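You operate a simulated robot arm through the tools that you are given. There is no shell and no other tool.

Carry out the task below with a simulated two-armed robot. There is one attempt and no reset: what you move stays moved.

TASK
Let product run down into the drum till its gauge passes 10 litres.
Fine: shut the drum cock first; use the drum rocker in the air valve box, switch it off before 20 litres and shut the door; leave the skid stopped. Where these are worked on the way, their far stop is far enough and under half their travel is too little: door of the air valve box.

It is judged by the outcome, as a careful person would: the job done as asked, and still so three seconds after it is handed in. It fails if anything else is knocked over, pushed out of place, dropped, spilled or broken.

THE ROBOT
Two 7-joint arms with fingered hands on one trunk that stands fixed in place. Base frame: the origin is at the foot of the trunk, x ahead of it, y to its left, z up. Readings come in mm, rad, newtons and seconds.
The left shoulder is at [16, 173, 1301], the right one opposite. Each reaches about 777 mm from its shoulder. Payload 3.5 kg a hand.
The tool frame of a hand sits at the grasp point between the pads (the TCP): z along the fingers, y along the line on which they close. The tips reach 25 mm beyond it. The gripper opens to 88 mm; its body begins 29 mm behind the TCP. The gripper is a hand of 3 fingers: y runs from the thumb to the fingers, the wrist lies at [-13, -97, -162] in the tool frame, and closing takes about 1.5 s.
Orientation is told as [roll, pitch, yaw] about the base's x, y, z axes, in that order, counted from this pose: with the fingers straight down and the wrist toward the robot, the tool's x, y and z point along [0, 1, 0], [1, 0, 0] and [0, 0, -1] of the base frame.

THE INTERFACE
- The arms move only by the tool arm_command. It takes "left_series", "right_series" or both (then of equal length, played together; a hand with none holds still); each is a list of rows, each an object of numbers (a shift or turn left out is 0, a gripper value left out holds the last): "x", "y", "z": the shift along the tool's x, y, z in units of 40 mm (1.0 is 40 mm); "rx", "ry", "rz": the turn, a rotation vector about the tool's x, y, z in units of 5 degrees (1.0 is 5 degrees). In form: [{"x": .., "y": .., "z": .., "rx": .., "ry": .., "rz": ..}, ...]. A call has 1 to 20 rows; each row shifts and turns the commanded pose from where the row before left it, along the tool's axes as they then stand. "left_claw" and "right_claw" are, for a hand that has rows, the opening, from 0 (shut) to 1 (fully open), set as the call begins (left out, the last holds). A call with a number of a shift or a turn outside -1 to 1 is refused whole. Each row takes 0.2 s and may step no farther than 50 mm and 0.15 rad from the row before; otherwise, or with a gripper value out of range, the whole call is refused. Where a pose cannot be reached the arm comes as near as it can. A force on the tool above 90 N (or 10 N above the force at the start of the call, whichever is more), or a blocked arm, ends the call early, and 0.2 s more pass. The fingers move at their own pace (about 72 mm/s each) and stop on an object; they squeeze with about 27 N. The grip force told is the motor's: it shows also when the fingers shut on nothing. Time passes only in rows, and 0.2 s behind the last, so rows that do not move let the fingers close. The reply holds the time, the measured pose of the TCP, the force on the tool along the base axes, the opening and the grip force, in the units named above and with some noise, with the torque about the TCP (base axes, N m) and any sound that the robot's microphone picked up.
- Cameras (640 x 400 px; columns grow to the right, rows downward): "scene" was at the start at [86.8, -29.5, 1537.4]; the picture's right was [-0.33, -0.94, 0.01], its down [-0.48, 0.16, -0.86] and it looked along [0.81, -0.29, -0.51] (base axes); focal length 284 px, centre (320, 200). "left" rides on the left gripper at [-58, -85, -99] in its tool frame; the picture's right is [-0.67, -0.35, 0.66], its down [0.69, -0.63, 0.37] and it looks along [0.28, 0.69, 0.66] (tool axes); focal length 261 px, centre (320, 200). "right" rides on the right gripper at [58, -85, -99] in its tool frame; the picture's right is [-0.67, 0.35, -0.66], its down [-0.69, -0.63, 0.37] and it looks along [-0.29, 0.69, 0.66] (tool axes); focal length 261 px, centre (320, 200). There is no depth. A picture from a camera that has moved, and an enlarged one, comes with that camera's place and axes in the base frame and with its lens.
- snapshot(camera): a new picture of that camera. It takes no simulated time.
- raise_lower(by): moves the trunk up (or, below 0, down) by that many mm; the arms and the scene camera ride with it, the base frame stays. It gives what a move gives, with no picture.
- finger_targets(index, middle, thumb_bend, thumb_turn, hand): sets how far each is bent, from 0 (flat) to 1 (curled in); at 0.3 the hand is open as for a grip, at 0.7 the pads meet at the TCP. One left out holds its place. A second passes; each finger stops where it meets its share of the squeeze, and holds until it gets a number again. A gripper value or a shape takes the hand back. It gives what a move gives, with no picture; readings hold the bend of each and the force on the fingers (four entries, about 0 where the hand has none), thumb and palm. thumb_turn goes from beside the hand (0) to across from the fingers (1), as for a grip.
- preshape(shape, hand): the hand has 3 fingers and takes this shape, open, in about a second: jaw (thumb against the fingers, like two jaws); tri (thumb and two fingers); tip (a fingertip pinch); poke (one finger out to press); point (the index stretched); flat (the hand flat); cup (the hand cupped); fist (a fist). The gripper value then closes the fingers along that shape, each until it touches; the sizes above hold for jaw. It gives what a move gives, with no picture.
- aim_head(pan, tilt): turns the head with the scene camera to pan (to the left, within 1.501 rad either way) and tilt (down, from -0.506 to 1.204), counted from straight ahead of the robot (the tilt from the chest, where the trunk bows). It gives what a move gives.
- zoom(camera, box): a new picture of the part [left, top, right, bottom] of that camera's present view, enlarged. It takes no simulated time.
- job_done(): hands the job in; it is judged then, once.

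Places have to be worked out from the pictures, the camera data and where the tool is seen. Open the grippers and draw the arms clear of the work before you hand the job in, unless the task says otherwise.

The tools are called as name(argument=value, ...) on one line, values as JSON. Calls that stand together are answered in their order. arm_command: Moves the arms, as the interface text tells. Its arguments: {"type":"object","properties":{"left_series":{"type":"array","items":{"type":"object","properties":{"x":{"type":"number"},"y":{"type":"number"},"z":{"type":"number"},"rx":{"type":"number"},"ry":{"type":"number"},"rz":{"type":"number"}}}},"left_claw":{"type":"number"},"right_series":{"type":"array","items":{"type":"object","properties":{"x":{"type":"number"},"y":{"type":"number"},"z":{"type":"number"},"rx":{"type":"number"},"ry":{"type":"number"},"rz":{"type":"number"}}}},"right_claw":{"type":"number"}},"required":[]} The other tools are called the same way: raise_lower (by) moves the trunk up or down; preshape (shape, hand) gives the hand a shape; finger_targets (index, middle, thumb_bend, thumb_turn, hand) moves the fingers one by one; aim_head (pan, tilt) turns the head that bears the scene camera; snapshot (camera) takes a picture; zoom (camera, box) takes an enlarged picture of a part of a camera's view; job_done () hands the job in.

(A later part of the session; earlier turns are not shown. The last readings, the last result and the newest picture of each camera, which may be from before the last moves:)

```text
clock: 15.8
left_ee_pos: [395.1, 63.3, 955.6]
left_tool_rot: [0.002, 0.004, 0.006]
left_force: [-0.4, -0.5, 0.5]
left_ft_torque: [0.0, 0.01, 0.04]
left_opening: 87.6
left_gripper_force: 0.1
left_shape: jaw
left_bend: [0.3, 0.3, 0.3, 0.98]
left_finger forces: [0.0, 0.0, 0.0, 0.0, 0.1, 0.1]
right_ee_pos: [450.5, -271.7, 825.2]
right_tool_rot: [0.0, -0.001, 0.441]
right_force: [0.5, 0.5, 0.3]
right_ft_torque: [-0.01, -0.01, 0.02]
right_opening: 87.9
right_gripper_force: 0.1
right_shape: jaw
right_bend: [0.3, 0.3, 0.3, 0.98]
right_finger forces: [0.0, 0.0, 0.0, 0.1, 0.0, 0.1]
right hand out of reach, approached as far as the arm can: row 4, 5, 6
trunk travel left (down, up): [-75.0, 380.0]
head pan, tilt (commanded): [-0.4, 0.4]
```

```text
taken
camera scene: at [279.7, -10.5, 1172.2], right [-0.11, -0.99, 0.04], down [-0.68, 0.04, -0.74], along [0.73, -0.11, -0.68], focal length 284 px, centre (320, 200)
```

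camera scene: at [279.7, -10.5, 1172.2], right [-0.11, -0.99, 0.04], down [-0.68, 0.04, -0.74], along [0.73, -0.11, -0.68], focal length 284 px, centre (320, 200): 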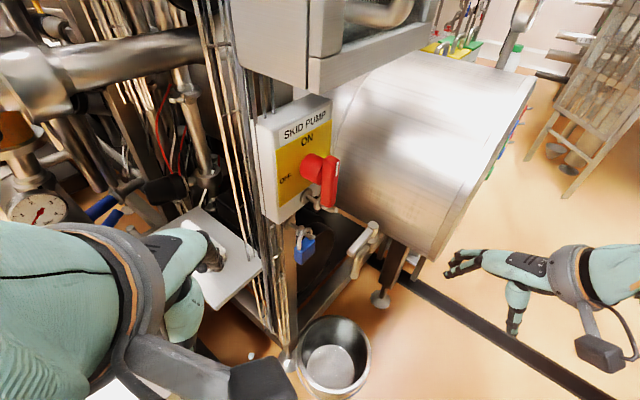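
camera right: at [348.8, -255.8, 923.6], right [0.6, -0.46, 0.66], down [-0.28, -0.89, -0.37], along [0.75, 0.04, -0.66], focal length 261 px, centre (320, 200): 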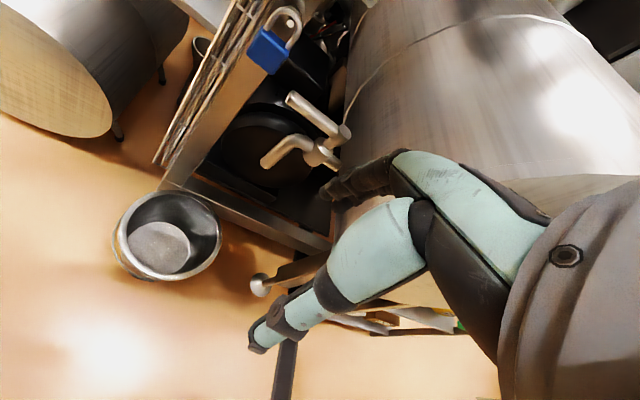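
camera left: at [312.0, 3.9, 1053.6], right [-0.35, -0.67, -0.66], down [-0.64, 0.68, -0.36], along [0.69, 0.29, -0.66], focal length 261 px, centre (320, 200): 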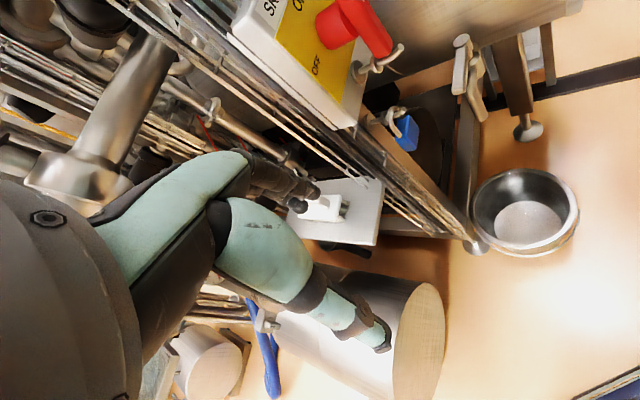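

The right hand is now in front of the cock at about [450,-272,825], yawed 25°. I move it in along the free lane (left of the drum), tips still above the lever.

arm_command(right_series=[{"x": 0.23, "y": 0.71, "z": 0.15}, {"x": 0.23, "y": 0.71, "z": 0.15}, {"x": 0.23, "y": 0.71, "z": 0.15}, {"x": 0.23, "y": 0.71, "z": 0.15}, {"x": 0.23, "y": 0.71, "z": 0.15}])

snapshot(camera="left")

snapshot(camera="right")

snapshot(camera="scene")

```text
clock: 17.0
left_ee_pos: [396.2, 62.2, 956.7]
left_tool_rot: [0.003, 0.006, 0.005]
left_force: [0.0, 0.1, -1.0]
left_ft_torque: [0.01, -0.04, 0.02]
left_opening: 87.8
left_gripper_force: 0.0
left_shape: jaw
left_bend: [0.3, 0.3, 0.3, 0.98]
left_finger forces: [0.0, 0.0, 0.0, 0.0, 0.1, 0.1]
right_ee_pos: [560.7, -170.6, 794.9]
right_tool_rot: [0.0, 0.0, 0.437]
right_force: [0.2, -0.2, -0.3]
right_ft_torque: [0.01, -0.03, 0.02]
right_opening: 87.8
right_gripper_force: 0.0
right_shape: jaw
right_bend: [0.3, 0.3, 0.3, 0.98]
right_finger forces: [0.0, 0.0, 0.0, 0.0, 0.0, 0.0]
trunk travel left (down, up): [-75.0, 380.0]
head pan, tilt (commanded): [-0.4, 0.4]
```

```text
taken
camera left: at [312.5, 3.6, 1053.5], right [-0.35, -0.67, -0.66], down [-0.64, 0.68, -0.36], along [0.69, 0.29, -0.66], focal length 261 px, centre (320, 200)
```

left: 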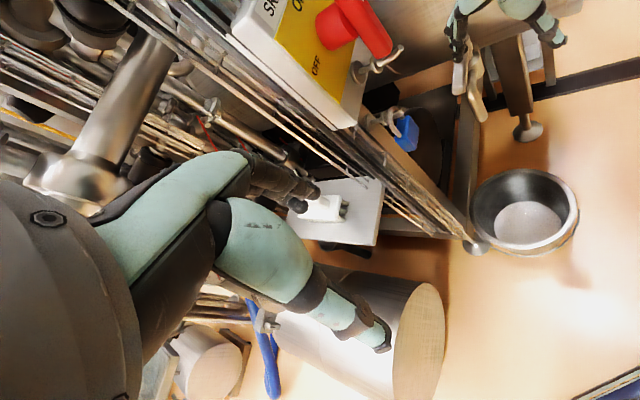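

```text
taken
camera right: at [458.9, -153.9, 893.4], right [0.6, -0.46, 0.66], down [-0.28, -0.89, -0.37], along [0.75, 0.04, -0.66], focal length 261 px, centre (320, 200)
```

right: 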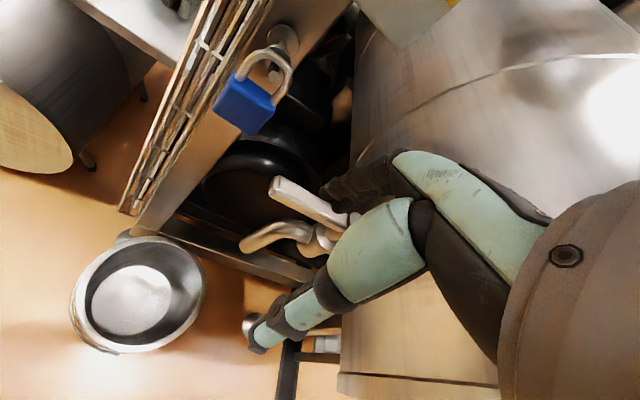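

```text
taken
camera scene: at [280.3, -10.5, 1171.5], right [-0.11, -0.99, 0.04], down [-0.68, 0.04, -0.73], along [0.72, -0.11, -0.68], focal length 284 px, centre (320, 200)
```

scene: 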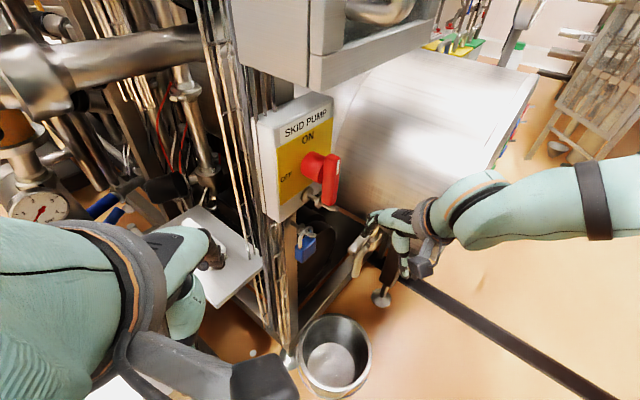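

The projections match: the lever tip is where I computed. I now move the fingers over the lever (about 50 mm further in), still above it.

arm_command(right_series=[{"x": 0.22, "y": 0.61}, {"x": 0.22, "y": 0.61}])

snapshot(camera="right")

zoom(camera="scene", box=[240, 130, 480, 300])

zoom(camera="left", box=[320, 0, 600, 180])

```text
clock: 17.6
left_ee_pos: [394.1, 63.2, 955.9]
left_tool_rot: [0.001, 0.001, 0.006]
left_force: [-0.4, -0.4, 0.4]
left_ft_torque: [-0.02, 0.01, -0.01]
left_opening: 88.0
left_gripper_force: 0.1
left_shape: jaw
left_bend: [0.3, 0.3, 0.3, 0.98]
left_finger forces: [0.0, 0.0, 0.1, 0.0, 0.0, 0.0]
right_ee_pos: [584.5, -145.8, 795.8]
right_tool_rot: [-0.002, 0.0, 0.437]
right_force: [-0.5, 0.0, 0.1]
right_ft_torque: [0.02, -0.03, 0.05]
right_opening: 87.9
right_gripper_force: 0.2
right_shape: jaw
right_bend: [0.3, 0.3, 0.3, 0.98]
right_finger forces: [0.0, 0.0, 0.0, 0.0, 0.1, 0.0]
right hand out of reach, approached as far as the arm can: row 2
trunk travel left (down, up): [-75.0, 380.0]
head pan, tilt (commanded): [-0.4, 0.4]
```

```text
taken
camera right: at [483.0, -129.5, 893.6], right [0.6, -0.46, 0.66], down [-0.28, -0.89, -0.36], along [0.75, 0.03, -0.66], focal length 261 px, centre (320, 200)
```

right: 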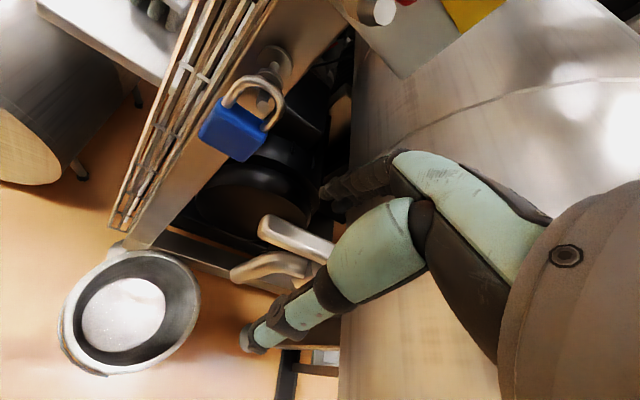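

```text
2.35 times, centred on (360, 215) of scene
camera zoom: at [278.9, -10.4, 1171.8], right [-0.11, -0.99, 0.04], down [-0.68, 0.04, -0.73], along [0.72, -0.11, -0.68], focal length 668 px, centre (226, 165)
```

zoom: 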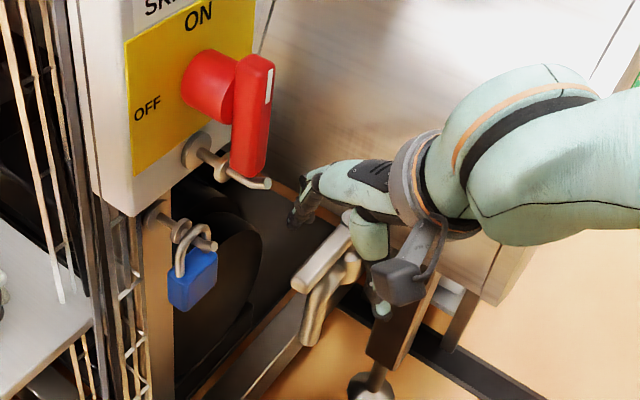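

```text
2.22 times, centred on (460, 90) of left
camera zoom: at [311.3, 3.5, 1054.1], right [-0.35, -0.67, -0.66], down [-0.63, 0.68, -0.36], along [0.69, 0.29, -0.66], focal length 579 px, centre (9, 444)
```

zoom: 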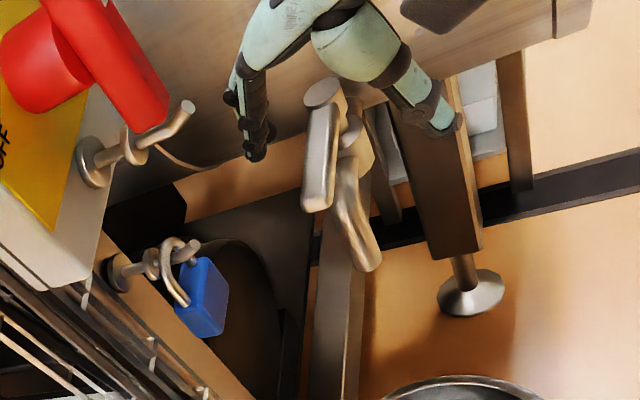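

The left view shows thumb and fingers straddling the lever neatly; the arm reported its reach limit, so I lower the trunk 45 mm to bring the fingers down beside the lever.

raise_lower(by=-45)

zoom(camera="left", box=[320, 0, 600, 180])

snapshot(camera="right")

zoom(camera="scene", box=[200, 130, 480, 330])

```text
clock: 18.4
left_ee_pos: [414.1, 97.4, 866.5]
left_tool_rot: [0.102, 0.109, 0.142]
left_force: [-0.5, 0.2, -0.8]
left_ft_torque: [0.01, -0.02, -0.01]
left_opening: 87.6
left_gripper_force: 0.1
left_shape: jaw
left_bend: [0.3, 0.3, 0.3, 0.98]
left_finger forces: [0.0, 0.0, 0.1, 0.1, 0.1, 0.0]
right_ee_pos: [584.3, -146.0, 741.0]
right_tool_rot: [0.004, 0.01, 0.44]
right_force: [0.7, -0.5, 0.0]
right_ft_torque: [0.0, 0.0, 0.0]
right_opening: 88.0
right_gripper_force: 0.1
right_shape: jaw
right_bend: [0.3, 0.3, 0.3, 0.98]
right_finger forces: [0.0, 0.2, 0.1, 0.0, 0.0, 0.0]
trunk travel left (down, up): [-29.0, 426.0]
head pan, tilt (commanded): [-0.4, 0.4]
stopped: the arm was blocked; the commanded pose is now the measured one
```

```text
2.22 times, centred on (460, 90) of left
camera zoom: at [349.7, 19.0, 966.3], right [-0.34, -0.65, -0.68], down [-0.75, 0.62, -0.22], along [0.57, 0.44, -0.7], focal length 579 px, centre (9, 444)
```

zoom: 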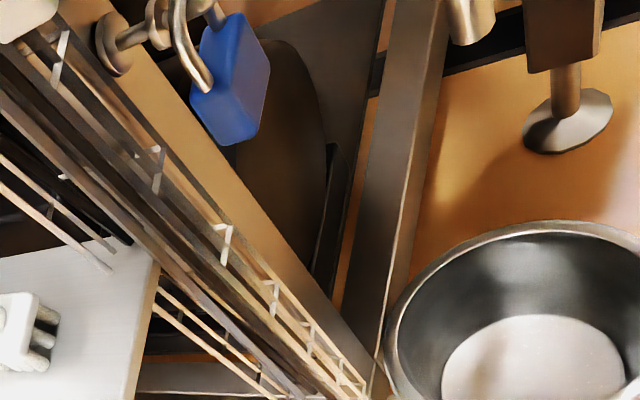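

```text
taken
camera right: at [485.0, -129.6, 840.9], right [0.61, -0.46, 0.65], down [-0.28, -0.89, -0.36], along [0.74, 0.04, -0.67], focal length 261 px, centre (320, 200)
```

right: 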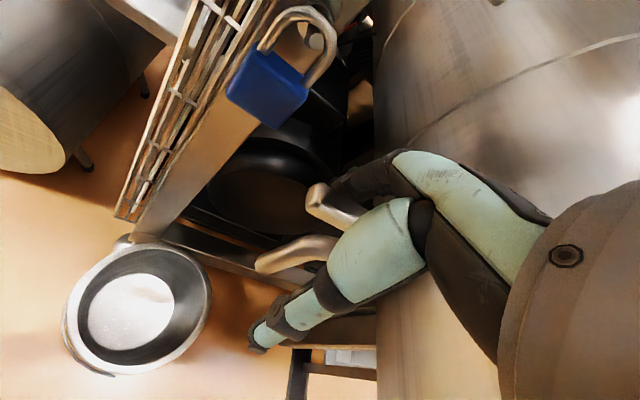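

```text
2.00 times, centred on (340, 230) of scene
camera zoom: at [323.8, -8.0, 1092.5], right [-0.08, -1.0, 0.04], down [-0.75, 0.03, -0.66], along [0.65, -0.09, -0.75], focal length 568 px, centre (280, 140)
```

zoom: 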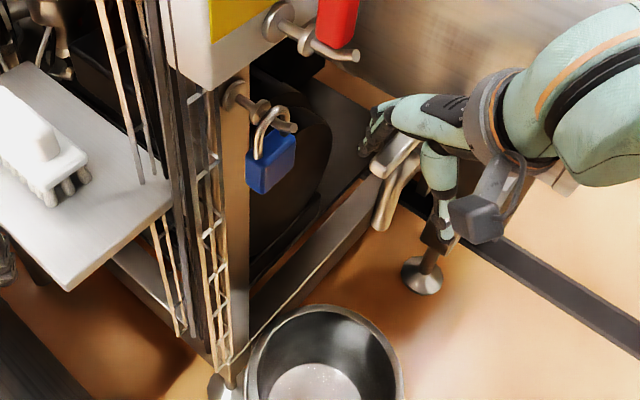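

The left arm drifted and the move stopped as "blocked", so I look at the left arm's surroundings before anything else.

aim_head(pan=0.4, tilt=0.4)

snapshot(camera="scene")

snapshot(camera="left")

aim_head(pan=0.9, tilt=0.5)

snapshot(camera="scene")

```text
clock: 19.5
left_ee_pos: [413.1, 95.5, 870.0]
left_tool_rot: [0.097, 0.101, 0.138]
left_force: [0.3, -0.4, -0.7]
left_ft_torque: [0.0, -0.02, 0.04]
left_opening: 87.9
left_gripper_force: 0.0
left_shape: jaw
left_bend: [0.3, 0.3, 0.3, 0.98]
left_finger forces: [0.1, 0.1, 0.0, 0.1, 0.1, 0.0]
right_ee_pos: [585.0, -146.2, 742.5]
right_tool_rot: [0.003, 0.009, 0.437]
right_force: [0.5, -0.2, 0.0]
right_ft_torque: [0.0, -0.01, -0.02]
right_opening: 87.7
right_gripper_force: 0.0
right_shape: jaw
right_bend: [0.3, 0.3, 0.3, 0.98]
right_finger forces: [0.0, 0.0, 0.0, 0.1, 0.0, 0.0]
trunk travel left (down, up): [-29.0, 426.0]
head pan, tilt (commanded): [0.4, 0.4]
```

```text
taken
camera scene: at [315.9, 36.6, 1095.1], right [0.35, -0.92, -0.18], down [-0.74, -0.15, -0.66], along [0.58, 0.36, -0.73], focal length 284 px, centre (320, 200)
```

scene: 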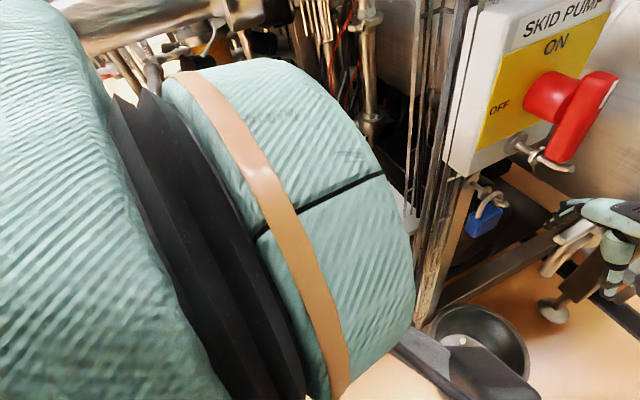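

```text
taken
camera left: at [347.9, 18.4, 970.1], right [-0.33, -0.66, -0.68], down [-0.75, 0.62, -0.23], along [0.57, 0.43, -0.7], focal length 261 px, centre (320, 200)
```

left: 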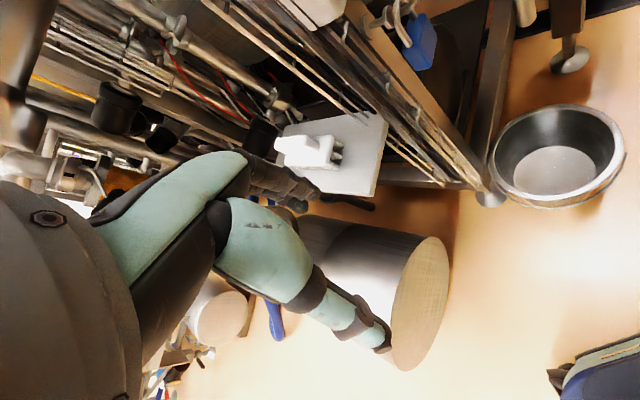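

```text
clock: 20.4
left_ee_pos: [412.7, 95.8, 869.5]
left_tool_rot: [0.095, 0.102, 0.138]
left_force: [-0.4, 0.0, 0.7]
left_ft_torque: [0.04, 0.02, 0.03]
left_opening: 87.7
left_gripper_force: 0.1
left_shape: jaw
left_bend: [0.3, 0.3, 0.3, 0.98]
left_finger forces: [0.0, 0.0, 0.0, 0.0, 0.1, 0.1]
right_ee_pos: [584.2, -146.6, 742.5]
right_tool_rot: [0.004, 0.008, 0.438]
right_force: [0.7, -0.8, 0.0]
right_ft_torque: [0.02, 0.02, -0.01]
right_opening: 87.9
right_gripper_force: 0.0
right_shape: jaw
right_bend: [0.3, 0.3, 0.3, 0.98]
right_finger forces: [0.1, 0.0, 0.0, 0.1, 0.1, 0.1]
trunk travel left (down, up): [-29.0, 426.0]
head pan, tilt (commanded): [0.901, 0.499]
```

```text
taken
camera scene: at [286.2, 71.9, 1100.1], right [0.7, -0.62, -0.36], down [-0.66, -0.37, -0.65], along [0.27, 0.69, -0.67], focal length 284 px, centre (320, 200)
```

scene: 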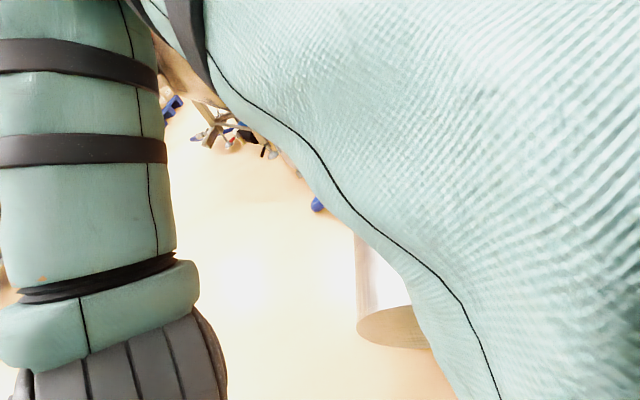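

Nothing on the skid is touched; the left arm was simply cramped against the robot's own body. I give it room by raising it, and keep the right hand still around the lever.

arm_command(left_series=[{"x": 0.2, "y": 0.2, "z": -0.7}, {"x": 0.2, "y": 0.2, "z": -0.7}, {"x": 0.2, "y": 0.2, "z": -0.7}, {"x": 0.2, "y": 0.2, "z": -0.7}])

aim_head(pan=-0.5, tilt=0.4)

snapshot(camera="scene")

snapshot(camera="left")

zoom(camera="right", box=[200, 120, 440, 360])

```text
clock: 21.4
left_ee_pos: [452.9, 123.2, 981.6]
left_tool_rot: [0.098, 0.102, 0.136]
left_force: [-0.3, 0.0, 0.6]
left_ft_torque: [0.02, -0.01, -0.01]
left_opening: 87.6
left_gripper_force: 0.2
left_shape: jaw
left_bend: [0.3, 0.3, 0.3, 0.98]
left_finger forces: [0.0, 0.1, 0.0, 0.1, 0.0, 0.0]
right_ee_pos: [583.8, -145.9, 742.2]
right_tool_rot: [0.003, 0.009, 0.438]
right_force: [0.5, -0.1, 0.0]
right_ft_torque: [-0.03, 0.04, 0.0]
right_opening: 88.2
right_gripper_force: 0.0
right_shape: jaw
right_bend: [0.3, 0.3, 0.3, 0.98]
right_finger forces: [0.0, 0.0, 0.1, 0.1, 0.0, 0.0]
trunk travel left (down, up): [-29.0, 426.0]
head pan, tilt (commanded): [0.901, 0.499]
```

```text
clock: 23.0
left_ee_pos: [452.0, 123.2, 981.3]
left_tool_rot: [0.096, 0.1, 0.137]
left_force: [13.1, -1.2, -6.5]
left_ft_torque: [0.8, 0.99, 1.23]
left_opening: 87.6
left_gripper_force: 0.1
left_shape: jaw
left_bend: [0.3, 0.3, 0.3, 0.98]
left_finger forces: [0.1, 0.0, 0.1, 0.1, 0.0, 0.0]
right_ee_pos: [584.3, -146.7, 742.8]
right_tool_rot: [0.003, 0.01, 0.439]
right_force: [0.3, 0.2, 0.3]
right_ft_torque: [-0.01, 0.0, 0.02]
right_opening: 87.9
right_gripper_force: 0.0
right_shape: jaw
right_bend: [0.3, 0.3, 0.3, 0.98]
right_finger forces: [0.1, 0.1, 0.0, 0.0, 0.1, 0.0]
trunk travel left (down, up): [-29.0, 426.0]
head pan, tilt (commanded): [-0.499, 0.4]
```

```text
taken
camera scene: at [313.1, -42.7, 1097.0], right [-0.42, -0.88, 0.21], down [-0.72, 0.18, -0.67], along [0.55, -0.43, -0.71], focal length 284 px, centre (320, 200)
```

scene: 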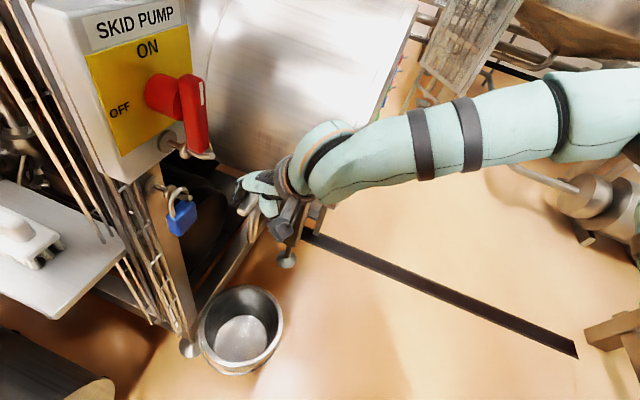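

```text
taken
camera left: at [388.3, 45.7, 1080.5], right [-0.33, -0.66, -0.68], down [-0.75, 0.62, -0.23], along [0.57, 0.43, -0.7], focal length 261 px, centre (320, 200)
```

left: 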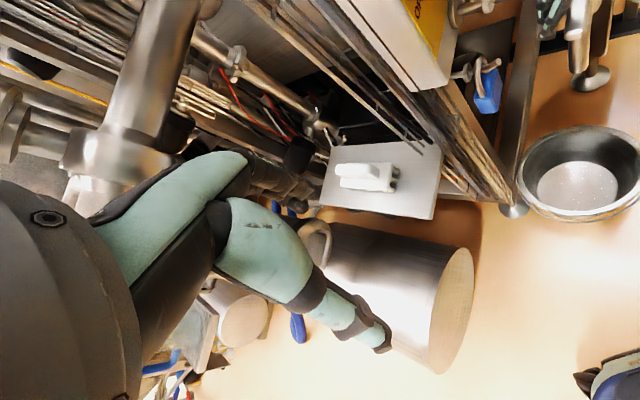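

```text
1.67 times, centred on (320, 240) of right
camera zoom: at [484.6, -129.4, 842.1], right [0.61, -0.46, 0.65], down [-0.28, -0.89, -0.36], along [0.74, 0.04, -0.67], focal length 434 px, centre (320, 133)
```

zoom: 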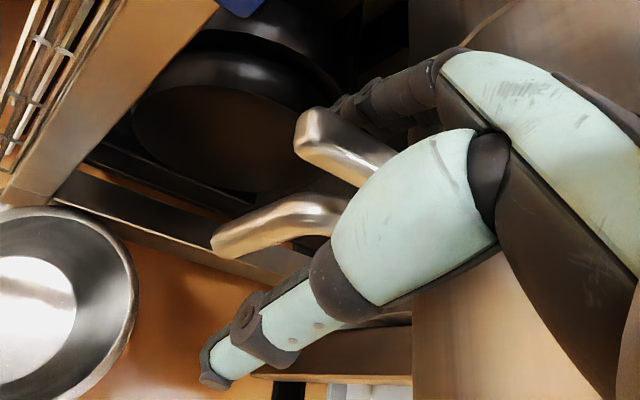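

The left force reading shows the left wrist touching the robot's head; I move the left hand forward and down, away from the head, still well clear of the pipe at about [598,237,1050].

arm_command(left_series=[{"y": 0.35, "x": 0.1, "z": 0.2}, {"y": 0.35, "x": 0.1, "z": 0.4}, {"y": 0.3, "x": 0.1, "z": 0.5}])

snapshot(camera="left")

snapshot(camera="scene")

```text
clock: 23.8
left_ee_pos: [487.0, 145.1, 934.0]
left_tool_rot: [0.097, 0.1, 0.138]
left_force: [-0.8, -0.9, 0.0]
left_ft_torque: [-0.01, 0.01, 0.03]
left_opening: 87.7
left_gripper_force: 0.0
left_shape: jaw
left_bend: [0.3, 0.3, 0.3, 0.98]
left_finger forces: [0.0, 0.1, 0.0, 0.0, 0.1, 0.0]
right_ee_pos: [584.7, -146.3, 741.6]
right_tool_rot: [0.003, 0.01, 0.438]
right_force: [0.7, 0.7, -0.8]
right_ft_torque: [0.02, -0.04, 0.02]
right_opening: 88.1
right_gripper_force: 0.1
right_shape: jaw
right_bend: [0.3, 0.3, 0.3, 0.98]
right_finger forces: [0.1, 0.1, 0.0, 0.0, 0.1, 0.0]
trunk travel left (down, up): [-29.0, 426.0]
head pan, tilt (commanded): [-0.499, 0.4]
```

```text
taken
camera left: at [422.0, 67.7, 1033.0], right [-0.33, -0.66, -0.68], down [-0.75, 0.62, -0.23], along [0.57, 0.43, -0.7], focal length 261 px, centre (320, 200)
```

left: 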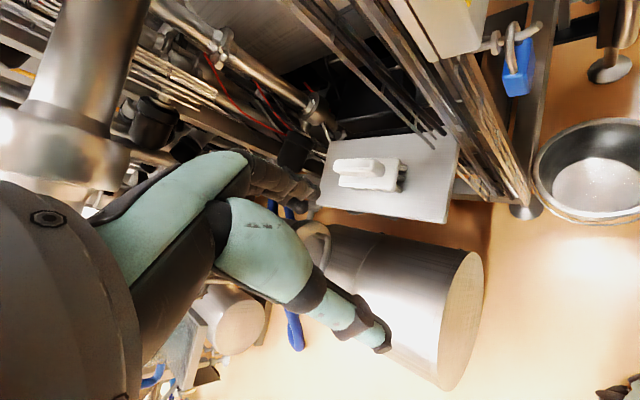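

```text
taken
camera scene: at [313.0, -43.4, 1096.7], right [-0.43, -0.88, 0.22], down [-0.72, 0.19, -0.66], along [0.54, -0.44, -0.72], focal length 284 px, centre (320, 200)
```

scene: 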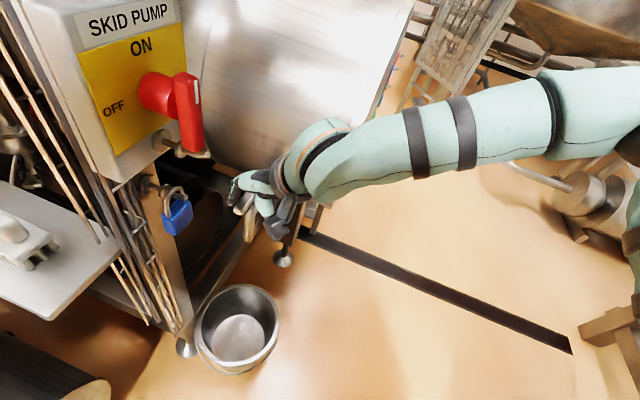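

The left hand is free again and the right fingers sit behind the lever. I test-pull outward by about 25 mm to feel whether the lever turns that way.

arm_command(right_series=[{"y": -0.2}, {"y": -0.2}, {"y": -0.22}])

zoom(camera="right", box=[200, 120, 440, 360])

zoom(camera="scene", box=[160, 120, 360, 300])

```text
clock: 24.6
left_ee_pos: [490.6, 146.7, 931.3]
left_tool_rot: [0.094, 0.107, 0.136]
left_force: [-0.7, -0.7, 0.0]
left_ft_torque: [-0.02, -0.01, 0.01]
left_opening: 87.8
left_gripper_force: 0.0
left_shape: jaw
left_bend: [0.3, 0.3, 0.3, 0.98]
left_finger forces: [0.1, 0.0, 0.1, 0.0, 0.0, 0.1]
right_ee_pos: [566.4, -154.7, 741.8]
right_tool_rot: [0.001, 0.011, 0.438]
right_force: [37.9, 22.1, 1.9]
right_ft_torque: [-0.26, 0.45, 0.15]
right_opening: 87.8
right_gripper_force: 0.0
right_shape: jaw
right_bend: [0.17, 0.28, 0.3, 0.98]
right_finger forces: [25.0, 13.7, 0.0, 0.0, 0.1, 0.0]
trunk travel left (down, up): [-29.0, 426.0]
head pan, tilt (commanded): [-0.499, 0.4]
```

```text
1.67 times, centred on (320, 240) of right
camera zoom: at [466.6, -138.0, 841.3], right [0.61, -0.46, 0.65], down [-0.28, -0.89, -0.36], along [0.74, 0.03, -0.67], focal length 434 px, centre (320, 133)
```

zoom: 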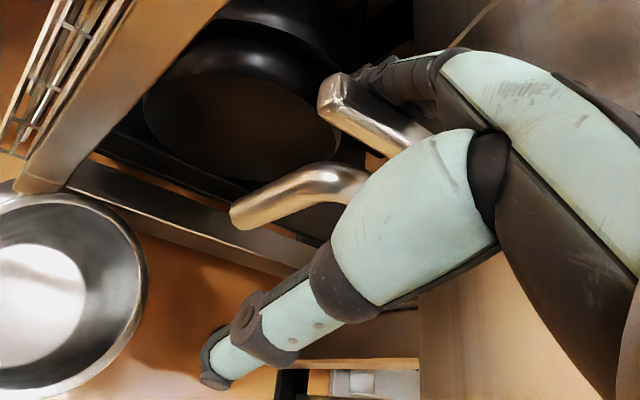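

```text
2.22 times, centred on (260, 210) of scene
camera zoom: at [318.1, -39.7, 1095.4], right [-0.42, -0.88, 0.22], down [-0.73, 0.18, -0.66], along [0.54, -0.44, -0.72], focal length 631 px, centre (453, 178)
```

zoom: 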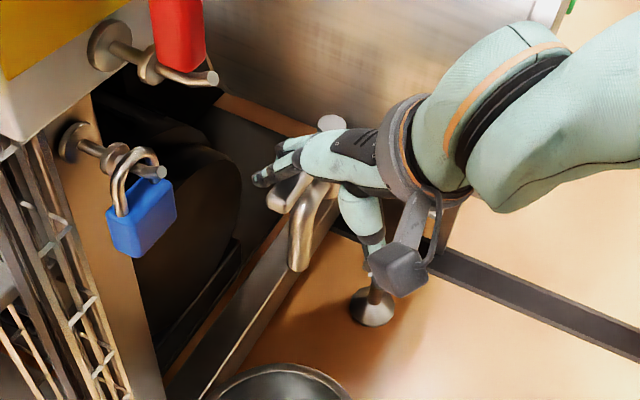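

The lever did not move with about 44 N pulling outward, so that is its stop; it must turn inward. I release it, lift the hand over it and back out to re-approach for an inward push.

arm_command(right_series=[{"y": 0.3}, {"z": -0.8}, {"z": -0.8}, {"y": -0.8}, {"y": -0.8}, {"y": -0.8}])

snapshot(camera="right")

snapshot(camera="scene")

```text
clock: 26.0
left_ee_pos: [485.5, 143.5, 933.9]
left_tool_rot: [0.097, 0.1, 0.136]
left_force: [-0.2, -0.5, 0.0]
left_ft_torque: [-0.03, -0.02, 0.0]
left_opening: 87.7
left_gripper_force: 0.1
left_shape: jaw
left_bend: [0.3, 0.3, 0.3, 0.98]
left_finger forces: [0.0, 0.0, 0.0, 0.0, 0.0, 0.0]
right_ee_pos: [486.1, -193.0, 808.6]
right_tool_rot: [0.005, 0.009, 0.439]
right_force: [0.6, 0.0, -0.8]
right_ft_torque: [0.0, 0.02, 0.02]
right_opening: 87.8
right_gripper_force: 0.0
right_shape: jaw
right_bend: [0.3, 0.3, 0.3, 0.98]
right_finger forces: [0.0, 0.0, 0.1, 0.0, 0.0, 0.0]
trunk travel left (down, up): [-29.0, 426.0]
head pan, tilt (commanded): [-0.499, 0.4]
```

```text
taken
camera right: at [386.3, -175.8, 907.6], right [0.61, -0.46, 0.65], down [-0.28, -0.89, -0.36], along [0.74, 0.04, -0.67], focal length 261 px, centre (320, 200)
```

right: 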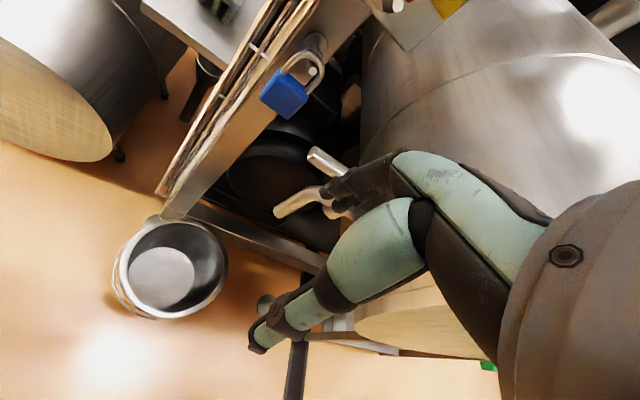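

```text
taken
camera scene: at [311.9, -44.2, 1097.2], right [-0.43, -0.88, 0.22], down [-0.72, 0.19, -0.66], along [0.54, -0.44, -0.71], focal length 284 px, centre (320, 200)
```

scene: 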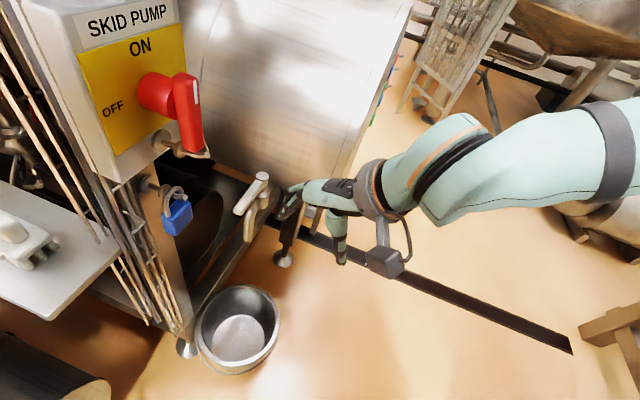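

The cock lever is unchanged and all else is in place. I pitch the right hand up 45° (fingers forward-down) and close the fingers to make a blunt pusher.

arm_command(right_series=[{"rx": -1}, {"rx": -1}, {"rx": -1}, {"rx": -1}, {"rx": -1}, {"rx": -1}, {"rx": -1}, {"rx": -1}, {"rx": -1}], right_claw=0)

snapshot(camera="right")

snapshot(camera="scene")

```text
clock: 28.0
left_ee_pos: [486.1, 144.7, 933.4]
left_tool_rot: [0.096, 0.1, 0.136]
left_force: [0.2, -0.9, 0.3]
left_ft_torque: [0.03, 0.01, 0.0]
left_opening: 87.9
left_gripper_force: 0.1
left_shape: jaw
left_bend: [0.3, 0.3, 0.3, 0.98]
left_finger forces: [0.0, 0.0, 0.0, 0.1, 0.0, 0.0]
right_ee_pos: [512.4, -188.0, 800.9]
right_tool_rot: [0.014, -0.72, 0.449]
right_force: [0.3, -0.2, 0.8]
right_ft_torque: [0.04, 0.02, -0.02]
right_opening: 0.0
right_gripper_force: 27.1
right_shape: jaw
right_bend: [0.7, 0.7, 0.36, 1.0]
right_finger forces: [0.0, 0.0, 0.0, 0.1, 0.0, 0.0]
right hand out of reach, approached as far as the arm can: row 3, 4, 5, 6, 7, 8
trunk travel left (down, up): [-29.0, 426.0]
head pan, tilt (commanded): [-0.499, 0.4]
```

```text
taken
camera right: at [371.2, -193.8, 820.1], right [0.15, -0.68, 0.72], down [0.09, -0.71, -0.7], along [0.98, 0.17, -0.04], focal length 261 px, centre (320, 200)
```

right: 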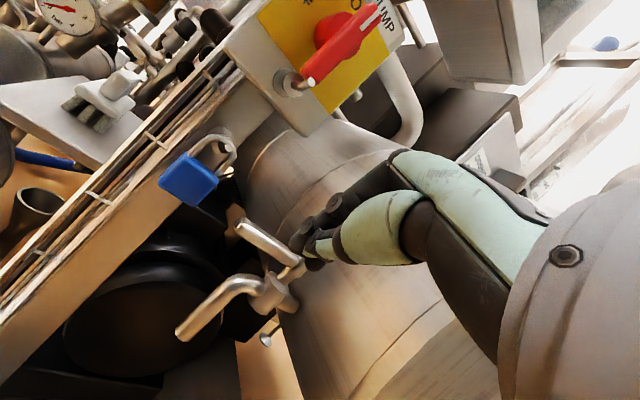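

```text
taken
camera scene: at [312.5, -43.8, 1096.9], right [-0.43, -0.88, 0.22], down [-0.72, 0.19, -0.66], along [0.54, -0.44, -0.71], focal length 284 px, centre (320, 200)
```

scene: 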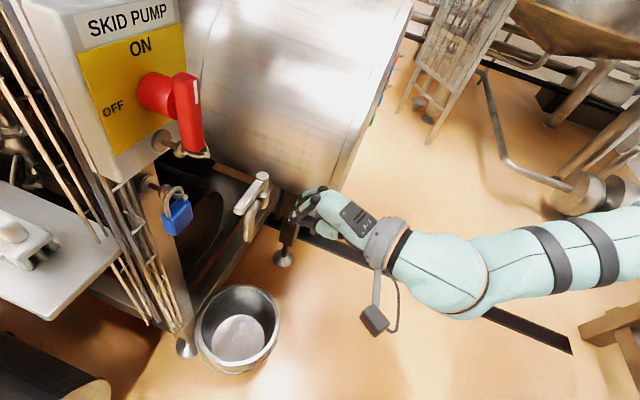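

The fist-like pusher is formed and points forward-down at the cock. I bring it to just in front of the lever's outer side at lever height.

arm_command(right_series=[{"x": -0.02, "y": 0.154, "z": 0.62}, {"x": -0.02, "y": 0.154, "z": 0.62}, {"x": -0.02, "y": 0.154, "z": 0.62}])

snapshot(camera="right")

zoom(camera="scene", box=[160, 120, 400, 300])

```text
clock: 28.8
left_ee_pos: [488.1, 144.4, 933.9]
left_tool_rot: [0.095, 0.1, 0.137]
left_force: [-0.5, -0.2, 0.1]
left_ft_torque: [0.02, -0.02, -0.02]
left_opening: 87.5
left_gripper_force: 0.1
left_shape: jaw
left_bend: [0.3, 0.3, 0.3, 0.98]
left_finger forces: [0.0, 0.0, 0.0, 0.1, 0.0, 0.0]
right_ee_pos: [567.9, -160.7, 758.5]
right_tool_rot: [0.012, -0.718, 0.449]
right_force: [0.6, -0.4, 0.0]
right_ft_torque: [0.01, 0.0, 0.02]
right_opening: 0.0
right_gripper_force: 27.3
right_shape: jaw
right_bend: [0.7, 0.7, 0.36, 1.0]
right_finger forces: [0.0, 0.1, 0.0, 0.1, 0.0, 0.0]
trunk travel left (down, up): [-29.0, 426.0]
head pan, tilt (commanded): [-0.499, 0.4]
```

```text
taken
camera right: at [426.0, -166.2, 777.0], right [0.15, -0.68, 0.72], down [0.09, -0.71, -0.7], along [0.98, 0.17, -0.04], focal length 261 px, centre (320, 200)
```

right: 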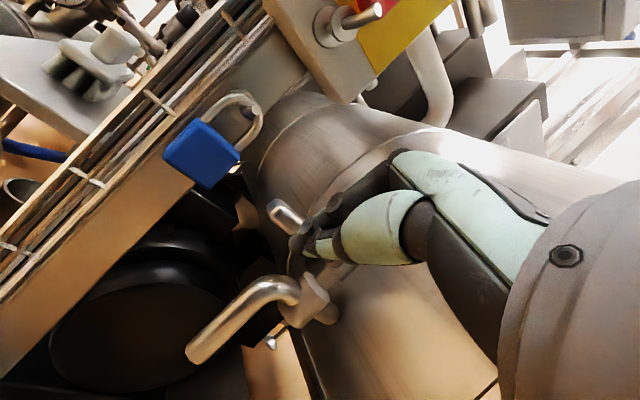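

```text
2.22 times, centred on (280, 210) of scene
camera zoom: at [313.1, -43.5, 1096.7], right [-0.43, -0.88, 0.22], down [-0.72, 0.19, -0.66], along [0.54, -0.44, -0.72], focal length 631 px, centre (409, 178)
```

zoom: 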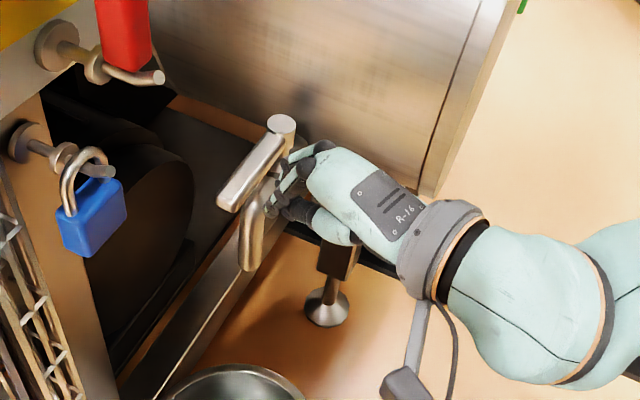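

The fingertips are about 10 mm off the lever's outer side, some 60 mm from its pivot. I test-push inward by about 27 mm.

arm_command(right_series=[{"x": 0.13, "y": 0.24, "z": 0.21}, {"x": 0.13, "y": 0.24, "z": 0.21}])

snapshot(camera="right")

zoom(camera="scene", box=[160, 120, 400, 300])

```text
clock: 29.4
left_ee_pos: [485.6, 143.1, 933.3]
left_tool_rot: [0.097, 0.1, 0.137]
left_force: [0.4, -0.2, -0.5]
left_ft_torque: [0.03, -0.02, -0.01]
left_opening: 87.7
left_gripper_force: 0.0
left_shape: jaw
left_bend: [0.3, 0.3, 0.3, 0.98]
left_finger forces: [0.0, 0.0, 0.0, 0.1, 0.1, 0.1]
right_ee_pos: [585.8, -143.0, 757.8]
right_tool_rot: [0.012, -0.717, 0.449]
right_force: [-2.0, -2.1, 1.2]
right_ft_torque: [-0.08, -0.02, -0.03]
right_opening: 0.0
right_gripper_force: 26.8
right_shape: jaw
right_bend: [0.7, 0.7, 0.36, 1.0]
right_finger forces: [0.0, 1.9, 0.1, 0.1, 0.0, 0.1]
trunk travel left (down, up): [-29.0, 426.0]
head pan, tilt (commanded): [-0.499, 0.4]
```

```text
taken
camera right: at [444.0, -147.1, 776.8], right [0.15, -0.68, 0.72], down [0.09, -0.71, -0.7], along [0.98, 0.17, -0.04], focal length 261 px, centre (320, 200)
```

right: 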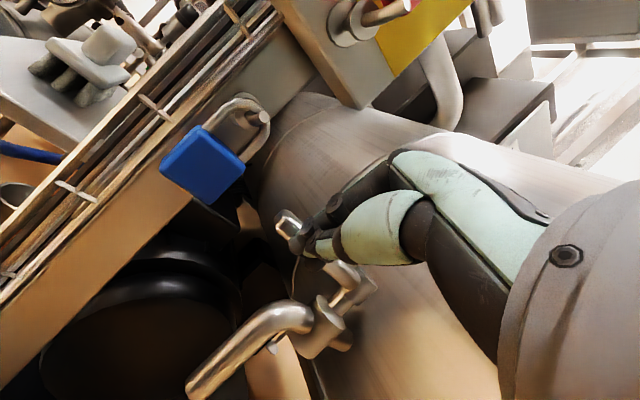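

```text
2.22 times, centred on (280, 210) of scene
camera zoom: at [311.9, -43.8, 1097.1], right [-0.43, -0.88, 0.22], down [-0.72, 0.19, -0.66], along [0.54, -0.44, -0.71], focal length 631 px, centre (409, 178)
```

zoom: 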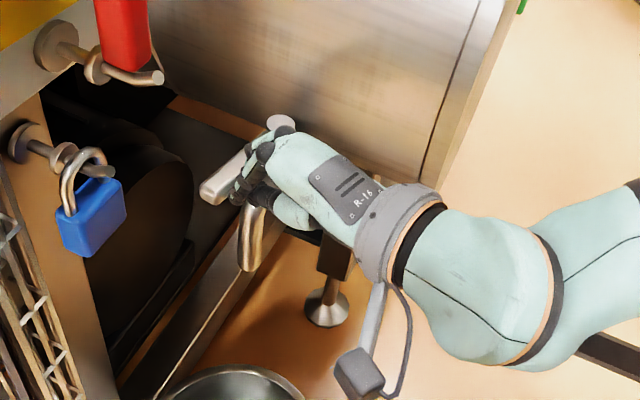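

The lever yields easily inward (about 3 N), so that is the shutting direction. I continue pushing along its arc.

arm_command(right_series=[{"x": 0.215, "y": 0.315, "z": 0.275}, {"x": 0.03, "y": 0.345, "z": 0.3}, {"x": -0.18, "y": 0.415, "z": 0.36}])

snapshot(camera="right")

zoom(camera="scene", box=[160, 120, 400, 300])

```text
clock: 30.2
left_ee_pos: [486.6, 145.1, 934.9]
left_tool_rot: [0.095, 0.1, 0.137]
left_force: [0.3, 0.1, 0.9]
left_ft_torque: [-0.02, 0.02, 0.02]
left_opening: 87.5
left_gripper_force: 0.0
left_shape: jaw
left_bend: [0.3, 0.3, 0.3, 0.98]
left_finger forces: [0.0, 0.1, 0.1, 0.0, 0.0, 0.1]
right_ee_pos: [639.0, -113.9, 761.3]
right_tool_rot: [0.011, -0.716, 0.449]
right_force: [-0.8, -0.4, 2.0]
right_ft_torque: [0.02, 0.02, 0.01]
right_opening: 0.2
right_gripper_force: 27.0
right_shape: jaw
right_bend: [0.7, 0.7, 0.36, 1.0]
right_finger forces: [0.0, 1.2, 0.0, 0.0, 0.1, 0.1]
trunk travel left (down, up): [-29.0, 426.0]
head pan, tilt (commanded): [-0.499, 0.4]
```

```text
taken
camera right: at [496.4, -119.2, 777.6], right [0.15, -0.68, 0.72], down [0.09, -0.71, -0.7], along [0.98, 0.17, -0.04], focal length 261 px, centre (320, 200)
```

right: 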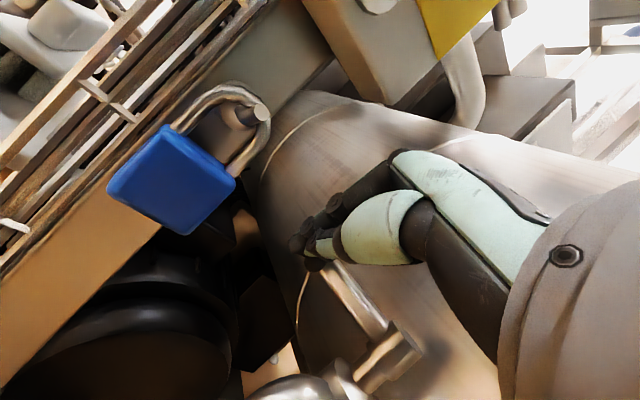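

```text
2.22 times, centred on (280, 210) of scene
camera zoom: at [312.6, -43.5, 1096.9], right [-0.43, -0.88, 0.22], down [-0.72, 0.19, -0.66], along [0.54, -0.44, -0.71], focal length 631 px, centre (409, 178)
```

zoom: 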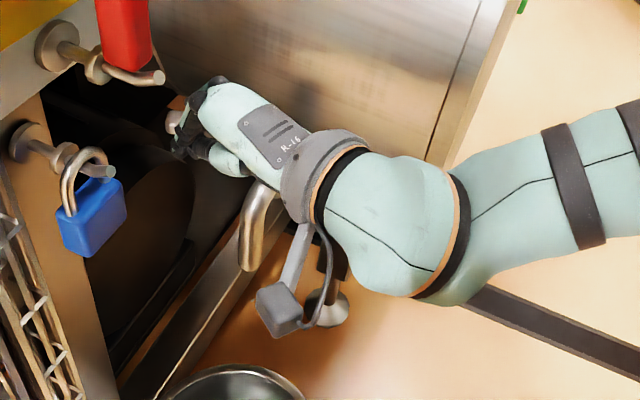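

The lever is now past halfway, roughly at 70° of its turn remaining to about 90°. I continue in and slightly toward the pivot so the fingertips do not slip off its end.

arm_command(right_series=[{"x": -0.4, "y": 0.2, "z": 0.17}, {"x": -0.25, "y": 0.15, "z": 0.13}])

snapshot(camera="right")

zoom(camera="scene", box=[160, 120, 400, 300])

```text
clock: 30.8
left_ee_pos: [485.5, 146.8, 934.7]
left_tool_rot: [0.095, 0.098, 0.136]
left_force: [0.4, 0.1, -0.4]
left_ft_torque: [-0.01, 0.05, -0.02]
left_opening: 87.7
left_gripper_force: 0.1
left_shape: jaw
left_bend: [0.3, 0.3, 0.3, 0.98]
left_finger forces: [0.1, 0.0, 0.0, 0.0, 0.0, 0.0]
right_ee_pos: [662.6, -126.8, 760.3]
right_tool_rot: [0.011, -0.719, 0.453]
right_force: [-6.0, 9.1, 2.2]
right_ft_torque: [0.02, -0.03, 0.12]
right_opening: 0.1
right_gripper_force: 26.5
right_shape: jaw
right_bend: [0.7, 0.7, 0.36, 1.0]
right_finger forces: [0.0, 9.4, 0.0, 0.1, 0.0, 0.0]
trunk travel left (down, up): [-29.0, 426.0]
head pan, tilt (commanded): [-0.499, 0.4]
```

```text
taken
camera right: at [522.3, -132.3, 778.4], right [0.15, -0.68, 0.72], down [0.09, -0.71, -0.7], along [0.98, 0.17, -0.04], focal length 261 px, centre (320, 200)
```

right: 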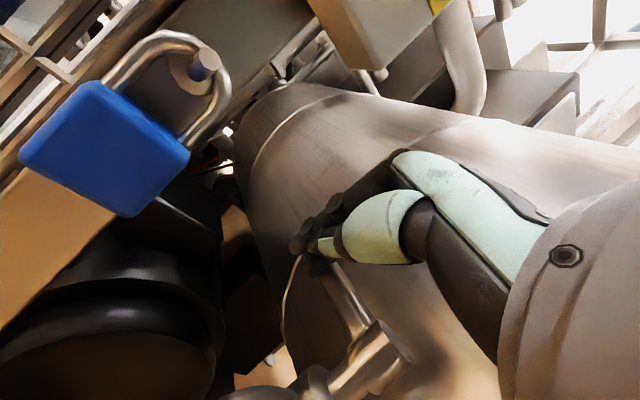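

```text
2.22 times, centred on (280, 210) of scene
camera zoom: at [311.0, -41.4, 1097.6], right [-0.43, -0.88, 0.22], down [-0.72, 0.18, -0.67], along [0.54, -0.44, -0.71], focal length 631 px, centre (409, 178)
```

zoom: 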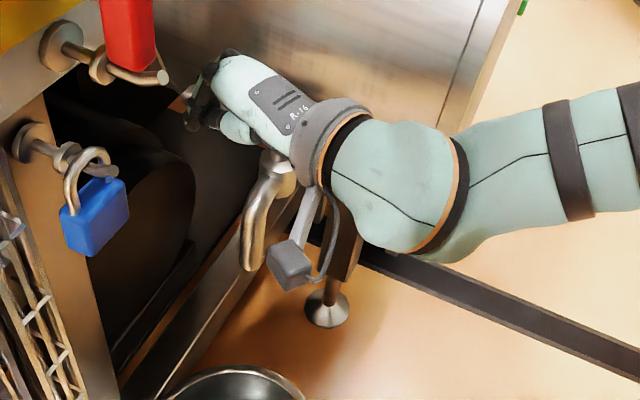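

Resistance rose to about 11 N, which suggests the closed stop. I press slightly further to confirm that it is firmly at the stop.

arm_command(right_series=[{"x": -0.15, "y": 0.04, "z": 0.03}, {"x": -0.1, "y": 0.03, "z": 0.03}])

snapshot(camera="right")

```text
clock: 31.4
left_ee_pos: [483.6, 150.2, 934.8]
left_tool_rot: [0.09, 0.098, 0.135]
left_force: [-0.7, -0.3, 0.3]
left_ft_torque: [0.02, 0.01, 0.0]
left_opening: 87.6
left_gripper_force: 0.1
left_shape: jaw
left_bend: [0.3, 0.3, 0.3, 0.98]
left_finger forces: [0.1, 0.1, 0.0, 0.0, 0.0, 0.0]
right_ee_pos: [666.5, -127.2, 761.4]
right_tool_rot: [0.009, -0.714, 0.464]
right_force: [-32.4, 53.0, -0.9]
right_ft_torque: [0.4, 0.17, 0.4]
right_opening: 0.0
right_gripper_force: 27.0
right_shape: jaw
right_bend: [0.7, 0.7, 0.36, 1.0]
right_finger forces: [0.0, 59.9, 0.1, 0.1, 0.0, 0.0]
trunk travel left (down, up): [-29.0, 426.0]
head pan, tilt (commanded): [-0.499, 0.4]
```

```text
taken
camera right: at [525.6, -134.0, 780.0], right [0.16, -0.68, 0.72], down [0.1, -0.71, -0.69], along [0.98, 0.18, -0.05], focal length 261 px, centre (320, 200)
```

right: 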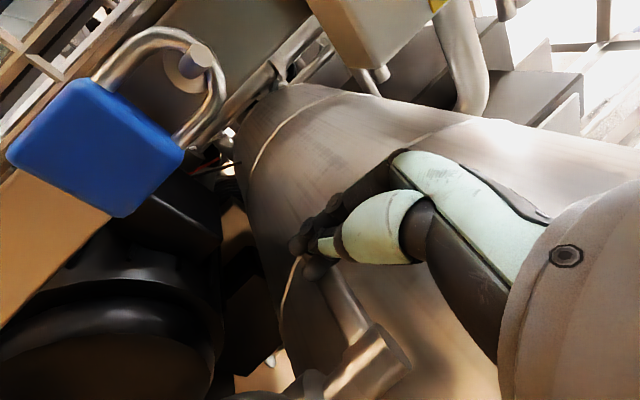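

A 62 N push gives no further travel: the cock is at its shut stop. I release and retreat along the way I came.

arm_command(right_series=[{"x": 0.355, "y": -0.12, "z": -0.11}, {"x": 0.1, "y": -0.45, "z": -0.4}, {"x": 0.05, "y": -0.48, "z": -0.42}, {"x": 0.0, "y": -0.5, "z": -0.44}, {"x": -0.1, "y": -0.5, "z": -0.5}, {"x": -0.2, "y": -0.5, "z": -0.5}, {"x": -0.2, "y": -0.5, "z": -0.5}])

snapshot(camera="right")

zoom(camera="scene", box=[160, 120, 400, 300])

```text
clock: 33.0
left_ee_pos: [485.2, 144.1, 933.9]
left_tool_rot: [0.096, 0.101, 0.136]
left_force: [-0.7, 0.6, -0.3]
left_ft_torque: [0.02, 0.0, -0.02]
left_opening: 87.6
left_gripper_force: 0.1
left_shape: jaw
left_bend: [0.3, 0.3, 0.3, 0.98]
left_finger forces: [0.0, 0.0, 0.1, 0.1, 0.0, 0.0]
right_ee_pos: [523.0, -212.9, 764.9]
right_tool_rot: [0.014, -0.718, 0.45]
right_force: [-0.2, -0.3, -0.8]
right_ft_torque: [0.0, 0.0, -0.04]
right_opening: 0.0
right_gripper_force: 27.2
right_shape: jaw
right_bend: [0.7, 0.7, 0.72, 1.0]
right_finger forces: [0.1, 0.0, 0.1, 0.0, 0.0, 0.0]
trunk travel left (down, up): [-29.0, 426.0]
head pan, tilt (commanded): [-0.499, 0.4]
```

```text
taken
camera right: at [381.5, -217.2, 782.9], right [0.15, -0.68, 0.72], down [0.09, -0.71, -0.7], along [0.98, 0.17, -0.04], focal length 261 px, centre (320, 200)
```

right: 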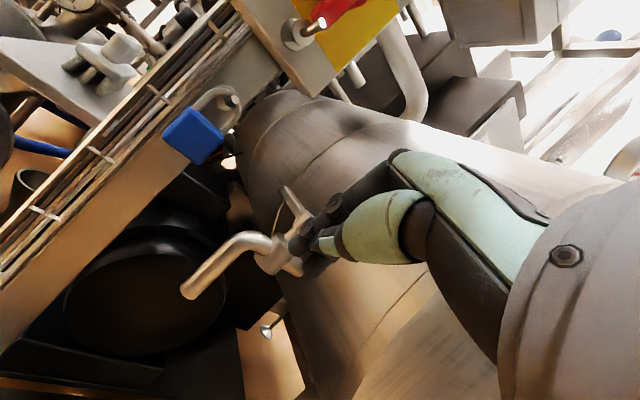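

```text
2.22 times, centred on (280, 210) of scene
camera zoom: at [311.8, -43.9, 1097.2], right [-0.43, -0.88, 0.22], down [-0.72, 0.19, -0.66], along [0.54, -0.44, -0.71], focal length 631 px, centre (409, 178)
```

zoom: 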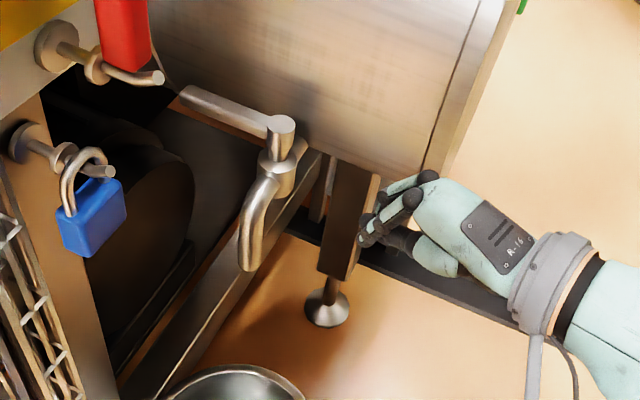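

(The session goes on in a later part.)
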